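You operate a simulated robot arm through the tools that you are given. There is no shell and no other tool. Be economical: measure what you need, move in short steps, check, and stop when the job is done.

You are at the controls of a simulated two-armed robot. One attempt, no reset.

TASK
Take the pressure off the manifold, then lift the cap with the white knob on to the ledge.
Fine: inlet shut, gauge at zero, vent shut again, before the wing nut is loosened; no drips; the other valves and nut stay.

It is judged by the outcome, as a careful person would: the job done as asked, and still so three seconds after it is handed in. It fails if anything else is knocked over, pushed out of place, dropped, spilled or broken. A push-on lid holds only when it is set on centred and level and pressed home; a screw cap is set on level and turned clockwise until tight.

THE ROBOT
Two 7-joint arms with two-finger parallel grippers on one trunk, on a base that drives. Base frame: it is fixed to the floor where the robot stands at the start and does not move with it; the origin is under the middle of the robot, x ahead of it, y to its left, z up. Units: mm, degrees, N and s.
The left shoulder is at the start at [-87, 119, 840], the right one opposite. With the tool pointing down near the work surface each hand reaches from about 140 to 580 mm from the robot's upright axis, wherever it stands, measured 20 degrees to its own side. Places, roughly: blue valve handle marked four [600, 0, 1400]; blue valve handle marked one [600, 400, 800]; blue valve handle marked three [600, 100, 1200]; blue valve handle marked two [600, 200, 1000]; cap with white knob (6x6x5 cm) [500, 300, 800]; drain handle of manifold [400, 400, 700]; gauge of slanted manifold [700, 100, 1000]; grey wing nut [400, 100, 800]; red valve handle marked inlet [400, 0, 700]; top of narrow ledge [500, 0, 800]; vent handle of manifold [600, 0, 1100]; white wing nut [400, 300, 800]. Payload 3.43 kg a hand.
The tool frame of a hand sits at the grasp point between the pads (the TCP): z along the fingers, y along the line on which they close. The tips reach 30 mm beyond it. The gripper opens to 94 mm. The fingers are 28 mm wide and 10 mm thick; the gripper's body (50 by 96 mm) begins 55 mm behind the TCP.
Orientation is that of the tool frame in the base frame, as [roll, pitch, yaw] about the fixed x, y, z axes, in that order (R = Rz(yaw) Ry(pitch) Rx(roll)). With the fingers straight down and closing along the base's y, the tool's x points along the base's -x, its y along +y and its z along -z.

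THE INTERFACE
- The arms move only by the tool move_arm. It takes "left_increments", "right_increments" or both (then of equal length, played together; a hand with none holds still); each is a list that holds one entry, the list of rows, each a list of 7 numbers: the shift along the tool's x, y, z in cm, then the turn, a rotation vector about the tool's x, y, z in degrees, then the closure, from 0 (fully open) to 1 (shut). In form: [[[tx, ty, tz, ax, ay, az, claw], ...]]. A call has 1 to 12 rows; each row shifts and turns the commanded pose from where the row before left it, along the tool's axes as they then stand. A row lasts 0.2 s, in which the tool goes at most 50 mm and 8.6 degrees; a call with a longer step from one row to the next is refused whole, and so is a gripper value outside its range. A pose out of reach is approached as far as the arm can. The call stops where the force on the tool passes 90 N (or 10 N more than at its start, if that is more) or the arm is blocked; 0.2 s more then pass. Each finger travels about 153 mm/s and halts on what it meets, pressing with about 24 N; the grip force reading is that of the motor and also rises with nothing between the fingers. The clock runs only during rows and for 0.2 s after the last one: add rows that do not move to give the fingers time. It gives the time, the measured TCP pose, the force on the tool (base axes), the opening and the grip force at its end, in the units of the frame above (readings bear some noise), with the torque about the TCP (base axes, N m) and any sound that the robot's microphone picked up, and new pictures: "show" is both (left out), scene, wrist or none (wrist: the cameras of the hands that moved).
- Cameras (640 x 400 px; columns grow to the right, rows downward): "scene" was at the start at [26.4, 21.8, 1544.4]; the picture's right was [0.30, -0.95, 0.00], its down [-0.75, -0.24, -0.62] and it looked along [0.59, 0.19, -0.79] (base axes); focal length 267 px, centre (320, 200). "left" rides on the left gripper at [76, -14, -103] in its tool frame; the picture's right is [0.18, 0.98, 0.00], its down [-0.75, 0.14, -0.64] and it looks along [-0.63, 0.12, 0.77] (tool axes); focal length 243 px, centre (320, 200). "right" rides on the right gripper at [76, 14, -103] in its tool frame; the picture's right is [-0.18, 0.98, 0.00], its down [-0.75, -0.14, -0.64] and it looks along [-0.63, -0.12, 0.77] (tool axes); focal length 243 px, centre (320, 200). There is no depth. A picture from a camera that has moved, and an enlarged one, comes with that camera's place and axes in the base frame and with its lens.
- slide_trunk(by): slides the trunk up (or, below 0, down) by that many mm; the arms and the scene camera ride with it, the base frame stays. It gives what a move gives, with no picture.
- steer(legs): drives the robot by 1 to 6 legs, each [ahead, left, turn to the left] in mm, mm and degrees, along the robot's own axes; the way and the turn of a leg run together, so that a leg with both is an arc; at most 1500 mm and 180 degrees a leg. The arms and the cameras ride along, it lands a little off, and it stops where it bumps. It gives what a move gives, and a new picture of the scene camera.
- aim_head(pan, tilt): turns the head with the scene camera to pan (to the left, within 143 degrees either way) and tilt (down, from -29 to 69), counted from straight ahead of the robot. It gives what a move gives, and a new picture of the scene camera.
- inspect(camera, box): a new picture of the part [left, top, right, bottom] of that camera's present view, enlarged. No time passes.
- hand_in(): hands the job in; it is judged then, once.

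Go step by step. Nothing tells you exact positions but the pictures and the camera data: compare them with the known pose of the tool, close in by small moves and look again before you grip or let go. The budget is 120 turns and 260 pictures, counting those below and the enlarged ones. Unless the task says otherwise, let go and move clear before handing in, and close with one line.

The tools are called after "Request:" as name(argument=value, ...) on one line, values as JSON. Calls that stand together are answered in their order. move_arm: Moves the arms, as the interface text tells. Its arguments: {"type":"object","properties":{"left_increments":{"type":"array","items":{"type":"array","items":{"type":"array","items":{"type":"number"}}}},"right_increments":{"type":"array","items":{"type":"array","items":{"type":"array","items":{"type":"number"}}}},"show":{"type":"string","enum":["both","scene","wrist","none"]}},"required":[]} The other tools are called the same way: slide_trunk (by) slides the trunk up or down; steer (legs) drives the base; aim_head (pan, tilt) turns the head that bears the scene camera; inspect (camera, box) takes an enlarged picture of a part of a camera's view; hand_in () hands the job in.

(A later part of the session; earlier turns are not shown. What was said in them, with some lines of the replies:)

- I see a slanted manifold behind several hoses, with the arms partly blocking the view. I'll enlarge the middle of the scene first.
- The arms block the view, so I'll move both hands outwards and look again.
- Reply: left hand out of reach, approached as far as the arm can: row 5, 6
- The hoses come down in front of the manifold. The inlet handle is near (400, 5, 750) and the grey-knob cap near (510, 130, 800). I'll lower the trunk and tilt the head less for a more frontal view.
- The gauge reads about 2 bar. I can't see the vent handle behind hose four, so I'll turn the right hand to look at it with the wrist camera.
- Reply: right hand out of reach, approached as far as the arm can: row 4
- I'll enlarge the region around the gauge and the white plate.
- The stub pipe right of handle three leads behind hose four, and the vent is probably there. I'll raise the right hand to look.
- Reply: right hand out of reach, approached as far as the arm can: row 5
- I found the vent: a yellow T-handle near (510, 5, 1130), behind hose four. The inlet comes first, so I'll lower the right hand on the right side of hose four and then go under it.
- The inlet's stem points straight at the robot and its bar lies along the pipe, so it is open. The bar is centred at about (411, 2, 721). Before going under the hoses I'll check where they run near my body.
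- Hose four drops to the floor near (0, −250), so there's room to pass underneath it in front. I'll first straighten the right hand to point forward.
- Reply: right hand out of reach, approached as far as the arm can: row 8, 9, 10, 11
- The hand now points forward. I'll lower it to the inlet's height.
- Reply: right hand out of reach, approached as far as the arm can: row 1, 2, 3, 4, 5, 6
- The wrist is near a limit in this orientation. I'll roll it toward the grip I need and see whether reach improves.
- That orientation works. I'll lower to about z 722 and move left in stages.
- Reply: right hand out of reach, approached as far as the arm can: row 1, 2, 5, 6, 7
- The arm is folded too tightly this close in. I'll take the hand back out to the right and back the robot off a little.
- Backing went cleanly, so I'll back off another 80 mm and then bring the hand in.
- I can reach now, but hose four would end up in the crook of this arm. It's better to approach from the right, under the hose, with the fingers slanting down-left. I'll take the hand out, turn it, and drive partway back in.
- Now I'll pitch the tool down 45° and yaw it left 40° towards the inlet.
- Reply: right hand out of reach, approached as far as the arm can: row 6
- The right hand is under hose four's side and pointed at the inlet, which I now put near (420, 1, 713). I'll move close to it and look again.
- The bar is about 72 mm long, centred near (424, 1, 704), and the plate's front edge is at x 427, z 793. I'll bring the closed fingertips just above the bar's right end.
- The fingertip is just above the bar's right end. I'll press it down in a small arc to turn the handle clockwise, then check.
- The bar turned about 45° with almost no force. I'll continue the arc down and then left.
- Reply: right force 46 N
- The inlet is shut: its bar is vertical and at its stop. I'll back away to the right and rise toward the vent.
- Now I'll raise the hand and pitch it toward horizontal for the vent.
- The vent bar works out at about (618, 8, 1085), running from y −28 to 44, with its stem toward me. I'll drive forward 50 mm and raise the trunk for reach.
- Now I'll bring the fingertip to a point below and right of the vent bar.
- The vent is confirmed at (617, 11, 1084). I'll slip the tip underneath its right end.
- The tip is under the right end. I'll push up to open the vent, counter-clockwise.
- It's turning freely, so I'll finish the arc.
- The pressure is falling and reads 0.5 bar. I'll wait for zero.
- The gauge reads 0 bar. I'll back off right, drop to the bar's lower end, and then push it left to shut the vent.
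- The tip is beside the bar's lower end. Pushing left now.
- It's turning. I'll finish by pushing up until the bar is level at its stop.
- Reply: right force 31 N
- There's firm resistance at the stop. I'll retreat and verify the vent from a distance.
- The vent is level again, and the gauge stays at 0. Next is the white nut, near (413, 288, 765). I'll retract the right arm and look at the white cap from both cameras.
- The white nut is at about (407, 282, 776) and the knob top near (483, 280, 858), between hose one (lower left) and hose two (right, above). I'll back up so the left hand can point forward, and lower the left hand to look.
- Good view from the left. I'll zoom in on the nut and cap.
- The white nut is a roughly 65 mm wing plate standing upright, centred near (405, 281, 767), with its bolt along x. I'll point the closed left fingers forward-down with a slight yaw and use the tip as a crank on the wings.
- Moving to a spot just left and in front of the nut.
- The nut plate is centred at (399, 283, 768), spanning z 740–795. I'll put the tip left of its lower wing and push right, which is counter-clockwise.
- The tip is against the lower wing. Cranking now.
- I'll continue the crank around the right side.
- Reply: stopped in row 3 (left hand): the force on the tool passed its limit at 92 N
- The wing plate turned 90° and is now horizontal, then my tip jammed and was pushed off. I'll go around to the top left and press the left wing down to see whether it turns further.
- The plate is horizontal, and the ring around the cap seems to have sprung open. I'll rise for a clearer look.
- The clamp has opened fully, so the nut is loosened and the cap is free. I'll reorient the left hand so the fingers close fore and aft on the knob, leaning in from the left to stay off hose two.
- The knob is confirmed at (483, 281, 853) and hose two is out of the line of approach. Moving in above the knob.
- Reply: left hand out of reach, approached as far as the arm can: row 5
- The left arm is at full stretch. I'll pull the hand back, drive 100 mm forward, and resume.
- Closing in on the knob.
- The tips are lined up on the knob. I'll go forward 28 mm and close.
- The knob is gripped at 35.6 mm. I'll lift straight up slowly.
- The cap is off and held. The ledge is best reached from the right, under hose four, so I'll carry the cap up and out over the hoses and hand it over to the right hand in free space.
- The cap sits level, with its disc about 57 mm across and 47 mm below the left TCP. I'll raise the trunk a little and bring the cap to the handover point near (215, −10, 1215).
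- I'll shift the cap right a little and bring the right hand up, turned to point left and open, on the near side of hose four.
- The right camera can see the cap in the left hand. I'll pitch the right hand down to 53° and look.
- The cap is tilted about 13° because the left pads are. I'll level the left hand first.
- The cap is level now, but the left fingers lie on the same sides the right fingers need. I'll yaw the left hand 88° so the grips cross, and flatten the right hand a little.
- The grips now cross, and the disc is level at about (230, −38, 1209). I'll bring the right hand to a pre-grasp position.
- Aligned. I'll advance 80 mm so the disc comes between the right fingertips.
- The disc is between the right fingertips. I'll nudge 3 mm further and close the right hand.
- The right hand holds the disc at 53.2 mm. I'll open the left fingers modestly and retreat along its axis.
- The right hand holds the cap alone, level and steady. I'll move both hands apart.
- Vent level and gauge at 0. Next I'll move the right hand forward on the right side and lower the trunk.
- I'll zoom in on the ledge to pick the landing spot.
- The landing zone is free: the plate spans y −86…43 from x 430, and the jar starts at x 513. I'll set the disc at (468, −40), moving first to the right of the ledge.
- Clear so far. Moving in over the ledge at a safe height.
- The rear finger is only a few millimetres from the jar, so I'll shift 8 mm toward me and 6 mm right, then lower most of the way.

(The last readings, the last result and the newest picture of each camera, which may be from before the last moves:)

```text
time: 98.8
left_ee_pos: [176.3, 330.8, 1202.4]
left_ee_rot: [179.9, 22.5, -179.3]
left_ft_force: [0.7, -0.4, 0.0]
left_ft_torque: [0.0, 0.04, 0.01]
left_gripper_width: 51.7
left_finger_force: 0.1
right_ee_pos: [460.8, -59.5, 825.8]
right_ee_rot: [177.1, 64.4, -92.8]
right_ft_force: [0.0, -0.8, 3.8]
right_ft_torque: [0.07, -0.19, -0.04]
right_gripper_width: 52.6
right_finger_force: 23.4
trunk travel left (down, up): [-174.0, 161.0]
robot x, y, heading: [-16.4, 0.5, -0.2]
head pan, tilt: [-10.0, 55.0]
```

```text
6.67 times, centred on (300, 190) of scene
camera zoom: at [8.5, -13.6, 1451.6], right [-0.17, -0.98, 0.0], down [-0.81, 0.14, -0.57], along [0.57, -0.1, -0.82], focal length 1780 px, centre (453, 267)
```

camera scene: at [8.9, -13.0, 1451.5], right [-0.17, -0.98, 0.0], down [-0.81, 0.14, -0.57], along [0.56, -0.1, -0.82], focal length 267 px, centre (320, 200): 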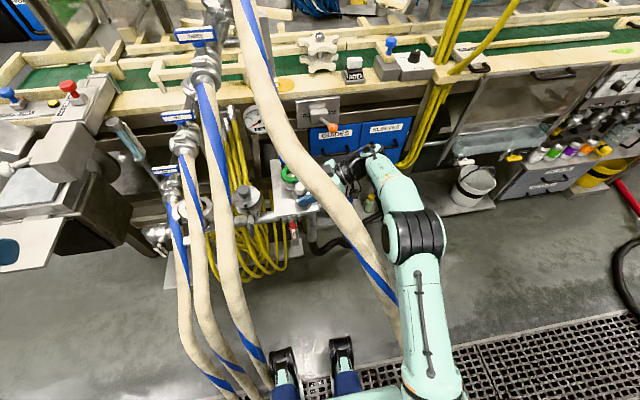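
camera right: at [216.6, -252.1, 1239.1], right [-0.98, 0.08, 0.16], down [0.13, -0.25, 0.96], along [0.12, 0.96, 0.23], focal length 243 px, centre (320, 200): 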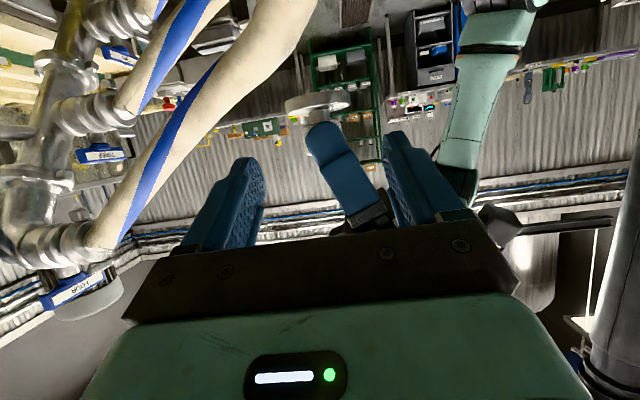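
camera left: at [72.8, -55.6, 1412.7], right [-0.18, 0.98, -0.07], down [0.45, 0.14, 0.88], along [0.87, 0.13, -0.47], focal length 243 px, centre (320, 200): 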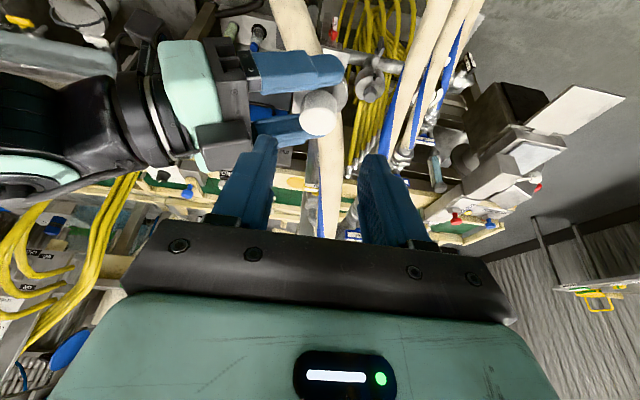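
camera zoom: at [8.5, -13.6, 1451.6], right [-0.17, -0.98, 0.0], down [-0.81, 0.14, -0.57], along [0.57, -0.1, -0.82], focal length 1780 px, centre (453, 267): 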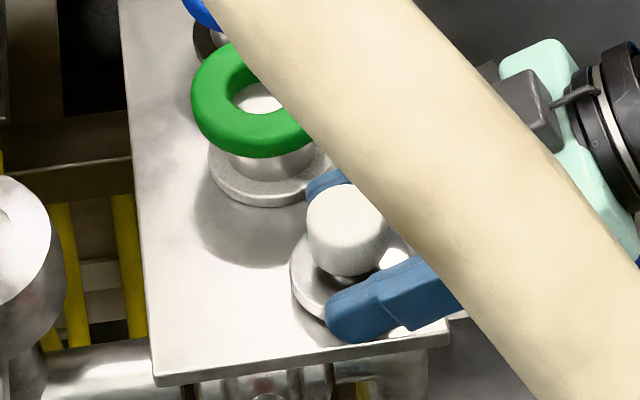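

Light contact has begun. I'll settle it the last few millimetres.

Request:
move_arm(right_increments=[[[0.18, 0, 0.09, 0, 0, 0, 1], [0.18, 0, 0.09, 0, 0, 0, 1]]], show="none")

Request:
inspect(camera="right", box=[240, 80, 400, 180])

```text
time: 99.4
left_ee_pos: [176.1, 329.2, 1202.7]
left_ee_rot: [180.0, 22.5, -179.4]
left_ft_force: [0.4, -1.2, 0.1]
left_ft_torque: [-0.03, -0.03, -0.05]
left_gripper_width: 51.3
left_finger_force: 0.3
right_ee_pos: [459.6, -60.2, 826.1]
right_ee_rot: [178.3, 64.6, -91.9]
right_ft_force: [1.9, -5.7, 28.2]
right_ft_torque: [0.42, -0.89, -0.07]
right_gripper_width: 52.7
right_finger_force: 24.0
trunk travel left (down, up): [-174.0, 161.0]
robot x, y, heading: [-20.5, 1.2, 0.0]
head pan, tilt: [-10.0, 55.0]
```

```text
4.00 times, centred on (320, 130) of right
camera zoom: at [445.8, -184.7, 801.7], right [-0.98, 0.08, 0.18], down [0.15, -0.26, 0.95], along [0.13, 0.96, 0.24], focal length 970 px, centre (320, 480)
```

zoom: 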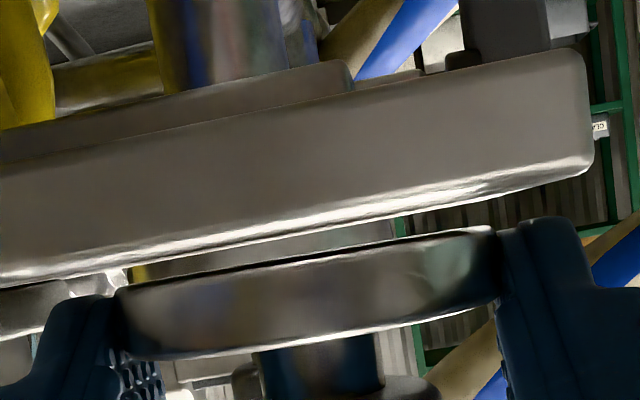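

The fingertips are touching the plate, with the disc only about 4 mm above it. I'll ease the pressure slightly and open the fingers a few millimetres to set it down.

Request:
move_arm(right_increments=[[[-0.27, 0, -0.13, 0, 0, 0, 1], [0, 0, 0, 0, 0, 0, 0.425], [0, 0, 0, 0, 0, 0, 0.41], [0, 0, 0, 0, 0, 0, 0.38], [0, 0, 0, 0, 0, 0, 0.35]]], show="none")

Request:
inspect(camera="right", box=[240, 80, 400, 180])

Request:
inspect(camera="scene", box=[260, 160, 340, 220])

```text
time: 100.6
left_ee_pos: [175.1, 330.0, 1203.2]
left_ee_rot: [179.9, 22.4, -179.3]
left_ft_force: [0.0, 0.3, -0.3]
left_ft_torque: [0.02, -0.01, -0.02]
left_gripper_width: 51.7
left_finger_force: 0.0
right_ee_pos: [458.8, -60.0, 825.2]
right_ee_rot: [177.4, 64.3, -92.6]
right_ft_force: [-8.6, -4.3, 25.4]
right_ft_torque: [0.42, -0.58, 0.02]
right_gripper_width: 56.6
right_finger_force: 0.1
trunk travel left (down, up): [-174.0, 161.0]
robot x, y, heading: [-24.5, -0.7, -0.1]
head pan, tilt: [-10.0, 55.0]
```

```text
4.00 times, centred on (320, 130) of right
camera zoom: at [444.1, -184.7, 802.5], right [-0.98, 0.08, 0.19], down [0.16, -0.25, 0.95], along [0.13, 0.96, 0.23], focal length 970 px, centre (320, 480)
```

zoom: 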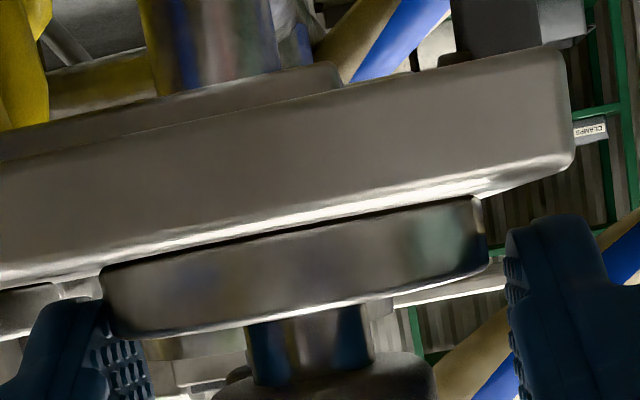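

```text
6.67 times, centred on (300, 190) of scene
camera zoom: at [5.8, -13.9, 1451.6], right [-0.17, -0.98, 0.0], down [-0.81, 0.14, -0.58], along [0.57, -0.1, -0.82], focal length 1780 px, centre (453, 267)
```

zoom: 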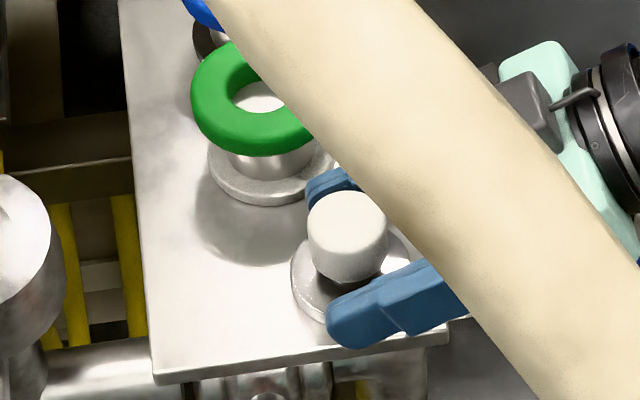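

The cap is down on the plate and the front finger is clear. I'll centre the opening by easing 2 mm back and up before withdrawing.

Request:
move_arm(right_increments=[[[-0.18, -0.1, -0.09, 0, 0, 0, 0.35], [-0.18, -0.15, -0.09, 0, 0, 0, 0.34], [-0.18, 0, -0.09, 0, 0, 0, 0.34]]], show="none")

Request:
inspect(camera="right", box=[240, 80, 400, 180])

```text
time: 101.4
left_ee_pos: [176.3, 330.8, 1202.6]
left_ee_rot: [179.9, 22.3, -179.4]
left_ft_force: [-0.2, 1.2, 0.0]
left_ft_torque: [0.03, -0.02, -0.02]
left_gripper_width: 51.5
left_finger_force: 0.0
right_ee_pos: [463.4, -61.5, 826.3]
right_ee_rot: [176.5, 63.8, -93.6]
right_ft_force: [0.4, 0.1, -0.1]
right_ft_torque: [0.0, -0.03, -0.01]
right_gripper_width: 62.0
right_finger_force: 0.4
trunk travel left (down, up): [-174.0, 161.0]
robot x, y, heading: [-23.5, 2.0, -0.1]
head pan, tilt: [-10.0, 55.0]
```

```text
4.00 times, centred on (320, 130) of right
camera zoom: at [447.8, -185.7, 804.2], right [-0.98, 0.09, 0.19], down [0.17, -0.25, 0.95], along [0.13, 0.97, 0.23], focal length 970 px, centre (320, 480)
```

zoom: 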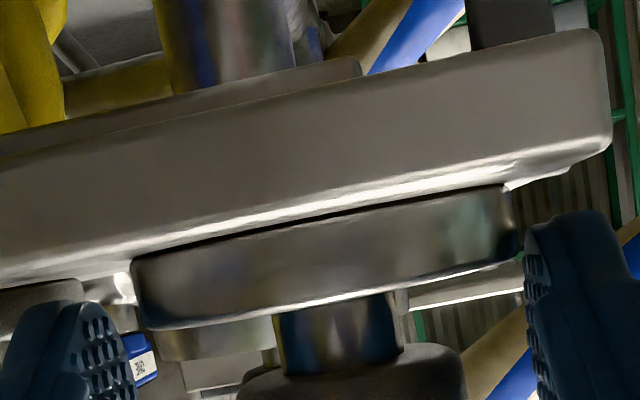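

The fingers are free of the cap. Withdrawing straight back along the tool axis.

Request:
move_arm(right_increments=[[[0, 0, -1.5, 0, 0, 0, 0.34], [0, 0, -3, 0, 0, 0, 0.34], [0, 0, -4, 0, 0, 0, 0.34], [0, 0, -4, 0, 0, 0, 0.34], [0, 0, -4, 0, 0, 0, 0.34]]], show="scene")

Request:
inspect(camera="scene", box=[240, 130, 400, 230])

Request:
inspect(camera="right", box=[160, 0, 480, 200])

```text
time: 102.6
left_ee_pos: [177.0, 329.4, 1202.9]
left_ee_rot: [179.9, 22.2, -179.3]
left_ft_force: [0.4, 0.1, -1.0]
left_ft_torque: [-0.01, 0.02, 0.01]
left_gripper_width: 51.7
left_finger_force: 0.1
right_ee_pos: [462.4, -209.6, 901.6]
right_ee_rot: [176.7, 64.3, -93.1]
right_ft_force: [-0.9, -0.2, 0.3]
right_ft_torque: [0.0, 0.0, 0.0]
right_gripper_width: 62.1
right_finger_force: 0.0
trunk travel left (down, up): [-174.0, 161.0]
robot x, y, heading: [-18.4, -0.8, 0.0]
head pan, tilt: [-10.0, 55.0]
camera scene: at [8.9, -14.3, 1451.5], right [-0.17, -0.98, 0.0], down [-0.81, 0.14, -0.57], along [0.56, -0.1, -0.82], focal length 267 px, centre (320, 200)
```

scene: 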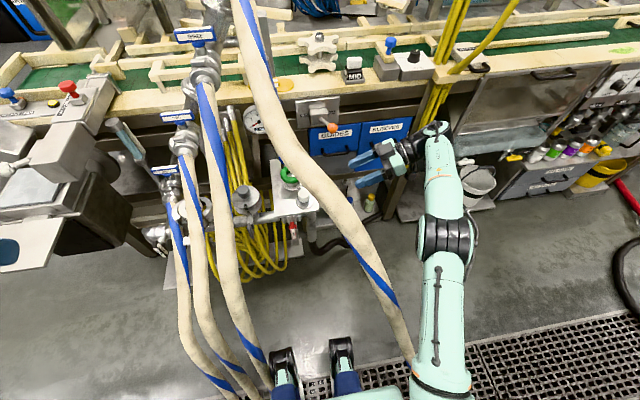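

```text
4.00 times, centred on (320, 180) of scene
camera zoom: at [8.9, -14.3, 1451.5], right [-0.17, -0.98, 0.0], down [-0.81, 0.14, -0.57], along [0.56, -0.1, -0.82], focal length 1068 px, centre (320, 280)
```

zoom: 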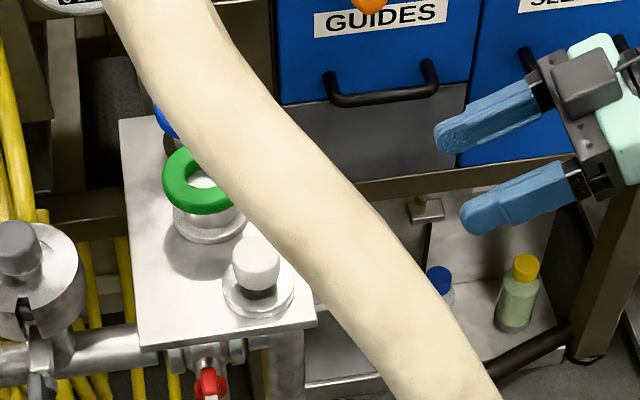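

```text
2.00 times, centred on (320, 100) of right
camera zoom: at [448.5, -334.0, 879.0], right [-0.98, 0.08, 0.19], down [0.16, -0.25, 0.95], along [0.13, 0.96, 0.23], focal length 485 px, centre (320, 400)
```

zoom: 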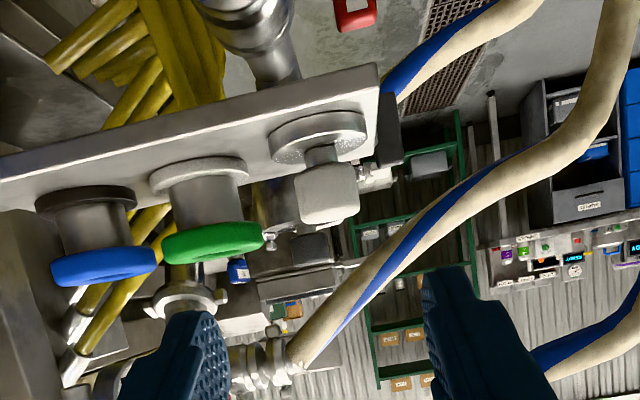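

The cap with the white knob sits level on the ledge, the jar hasn't moved and both hands are clear. One last look at the valves and gauge.

Request:
inspect(camera="scene", box=[130, 90, 310, 270])

```text
2.22 times, centred on (220, 180) of scene
camera zoom: at [8.9, -14.3, 1451.5], right [-0.17, -0.98, 0.0], down [-0.81, 0.14, -0.57], along [0.56, -0.1, -0.82], focal length 593 px, centre (542, 244)
```

zoom: 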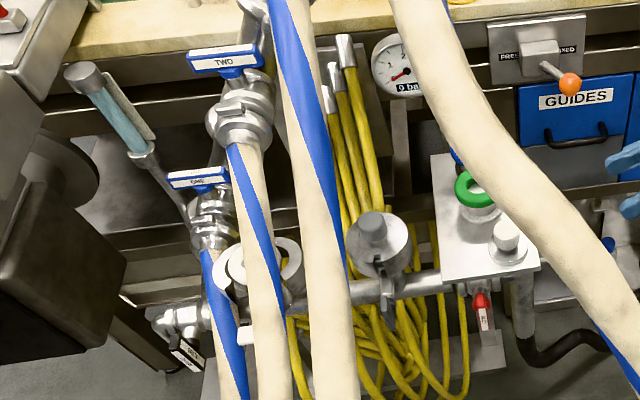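

Everything is as it should be: inlet shut, gauge at 0, the other valves and the grey nut untouched, and no drips visible. Handing in.

Request:
hand_in()

```text
The job is handed in.
```

The pressure is off the manifold: I shut the inlet, vented it until the gauge read 0 bar and shut the vent again. Only then did I loosen the white wing nut and lift the cap with the white knob on to the ledge.
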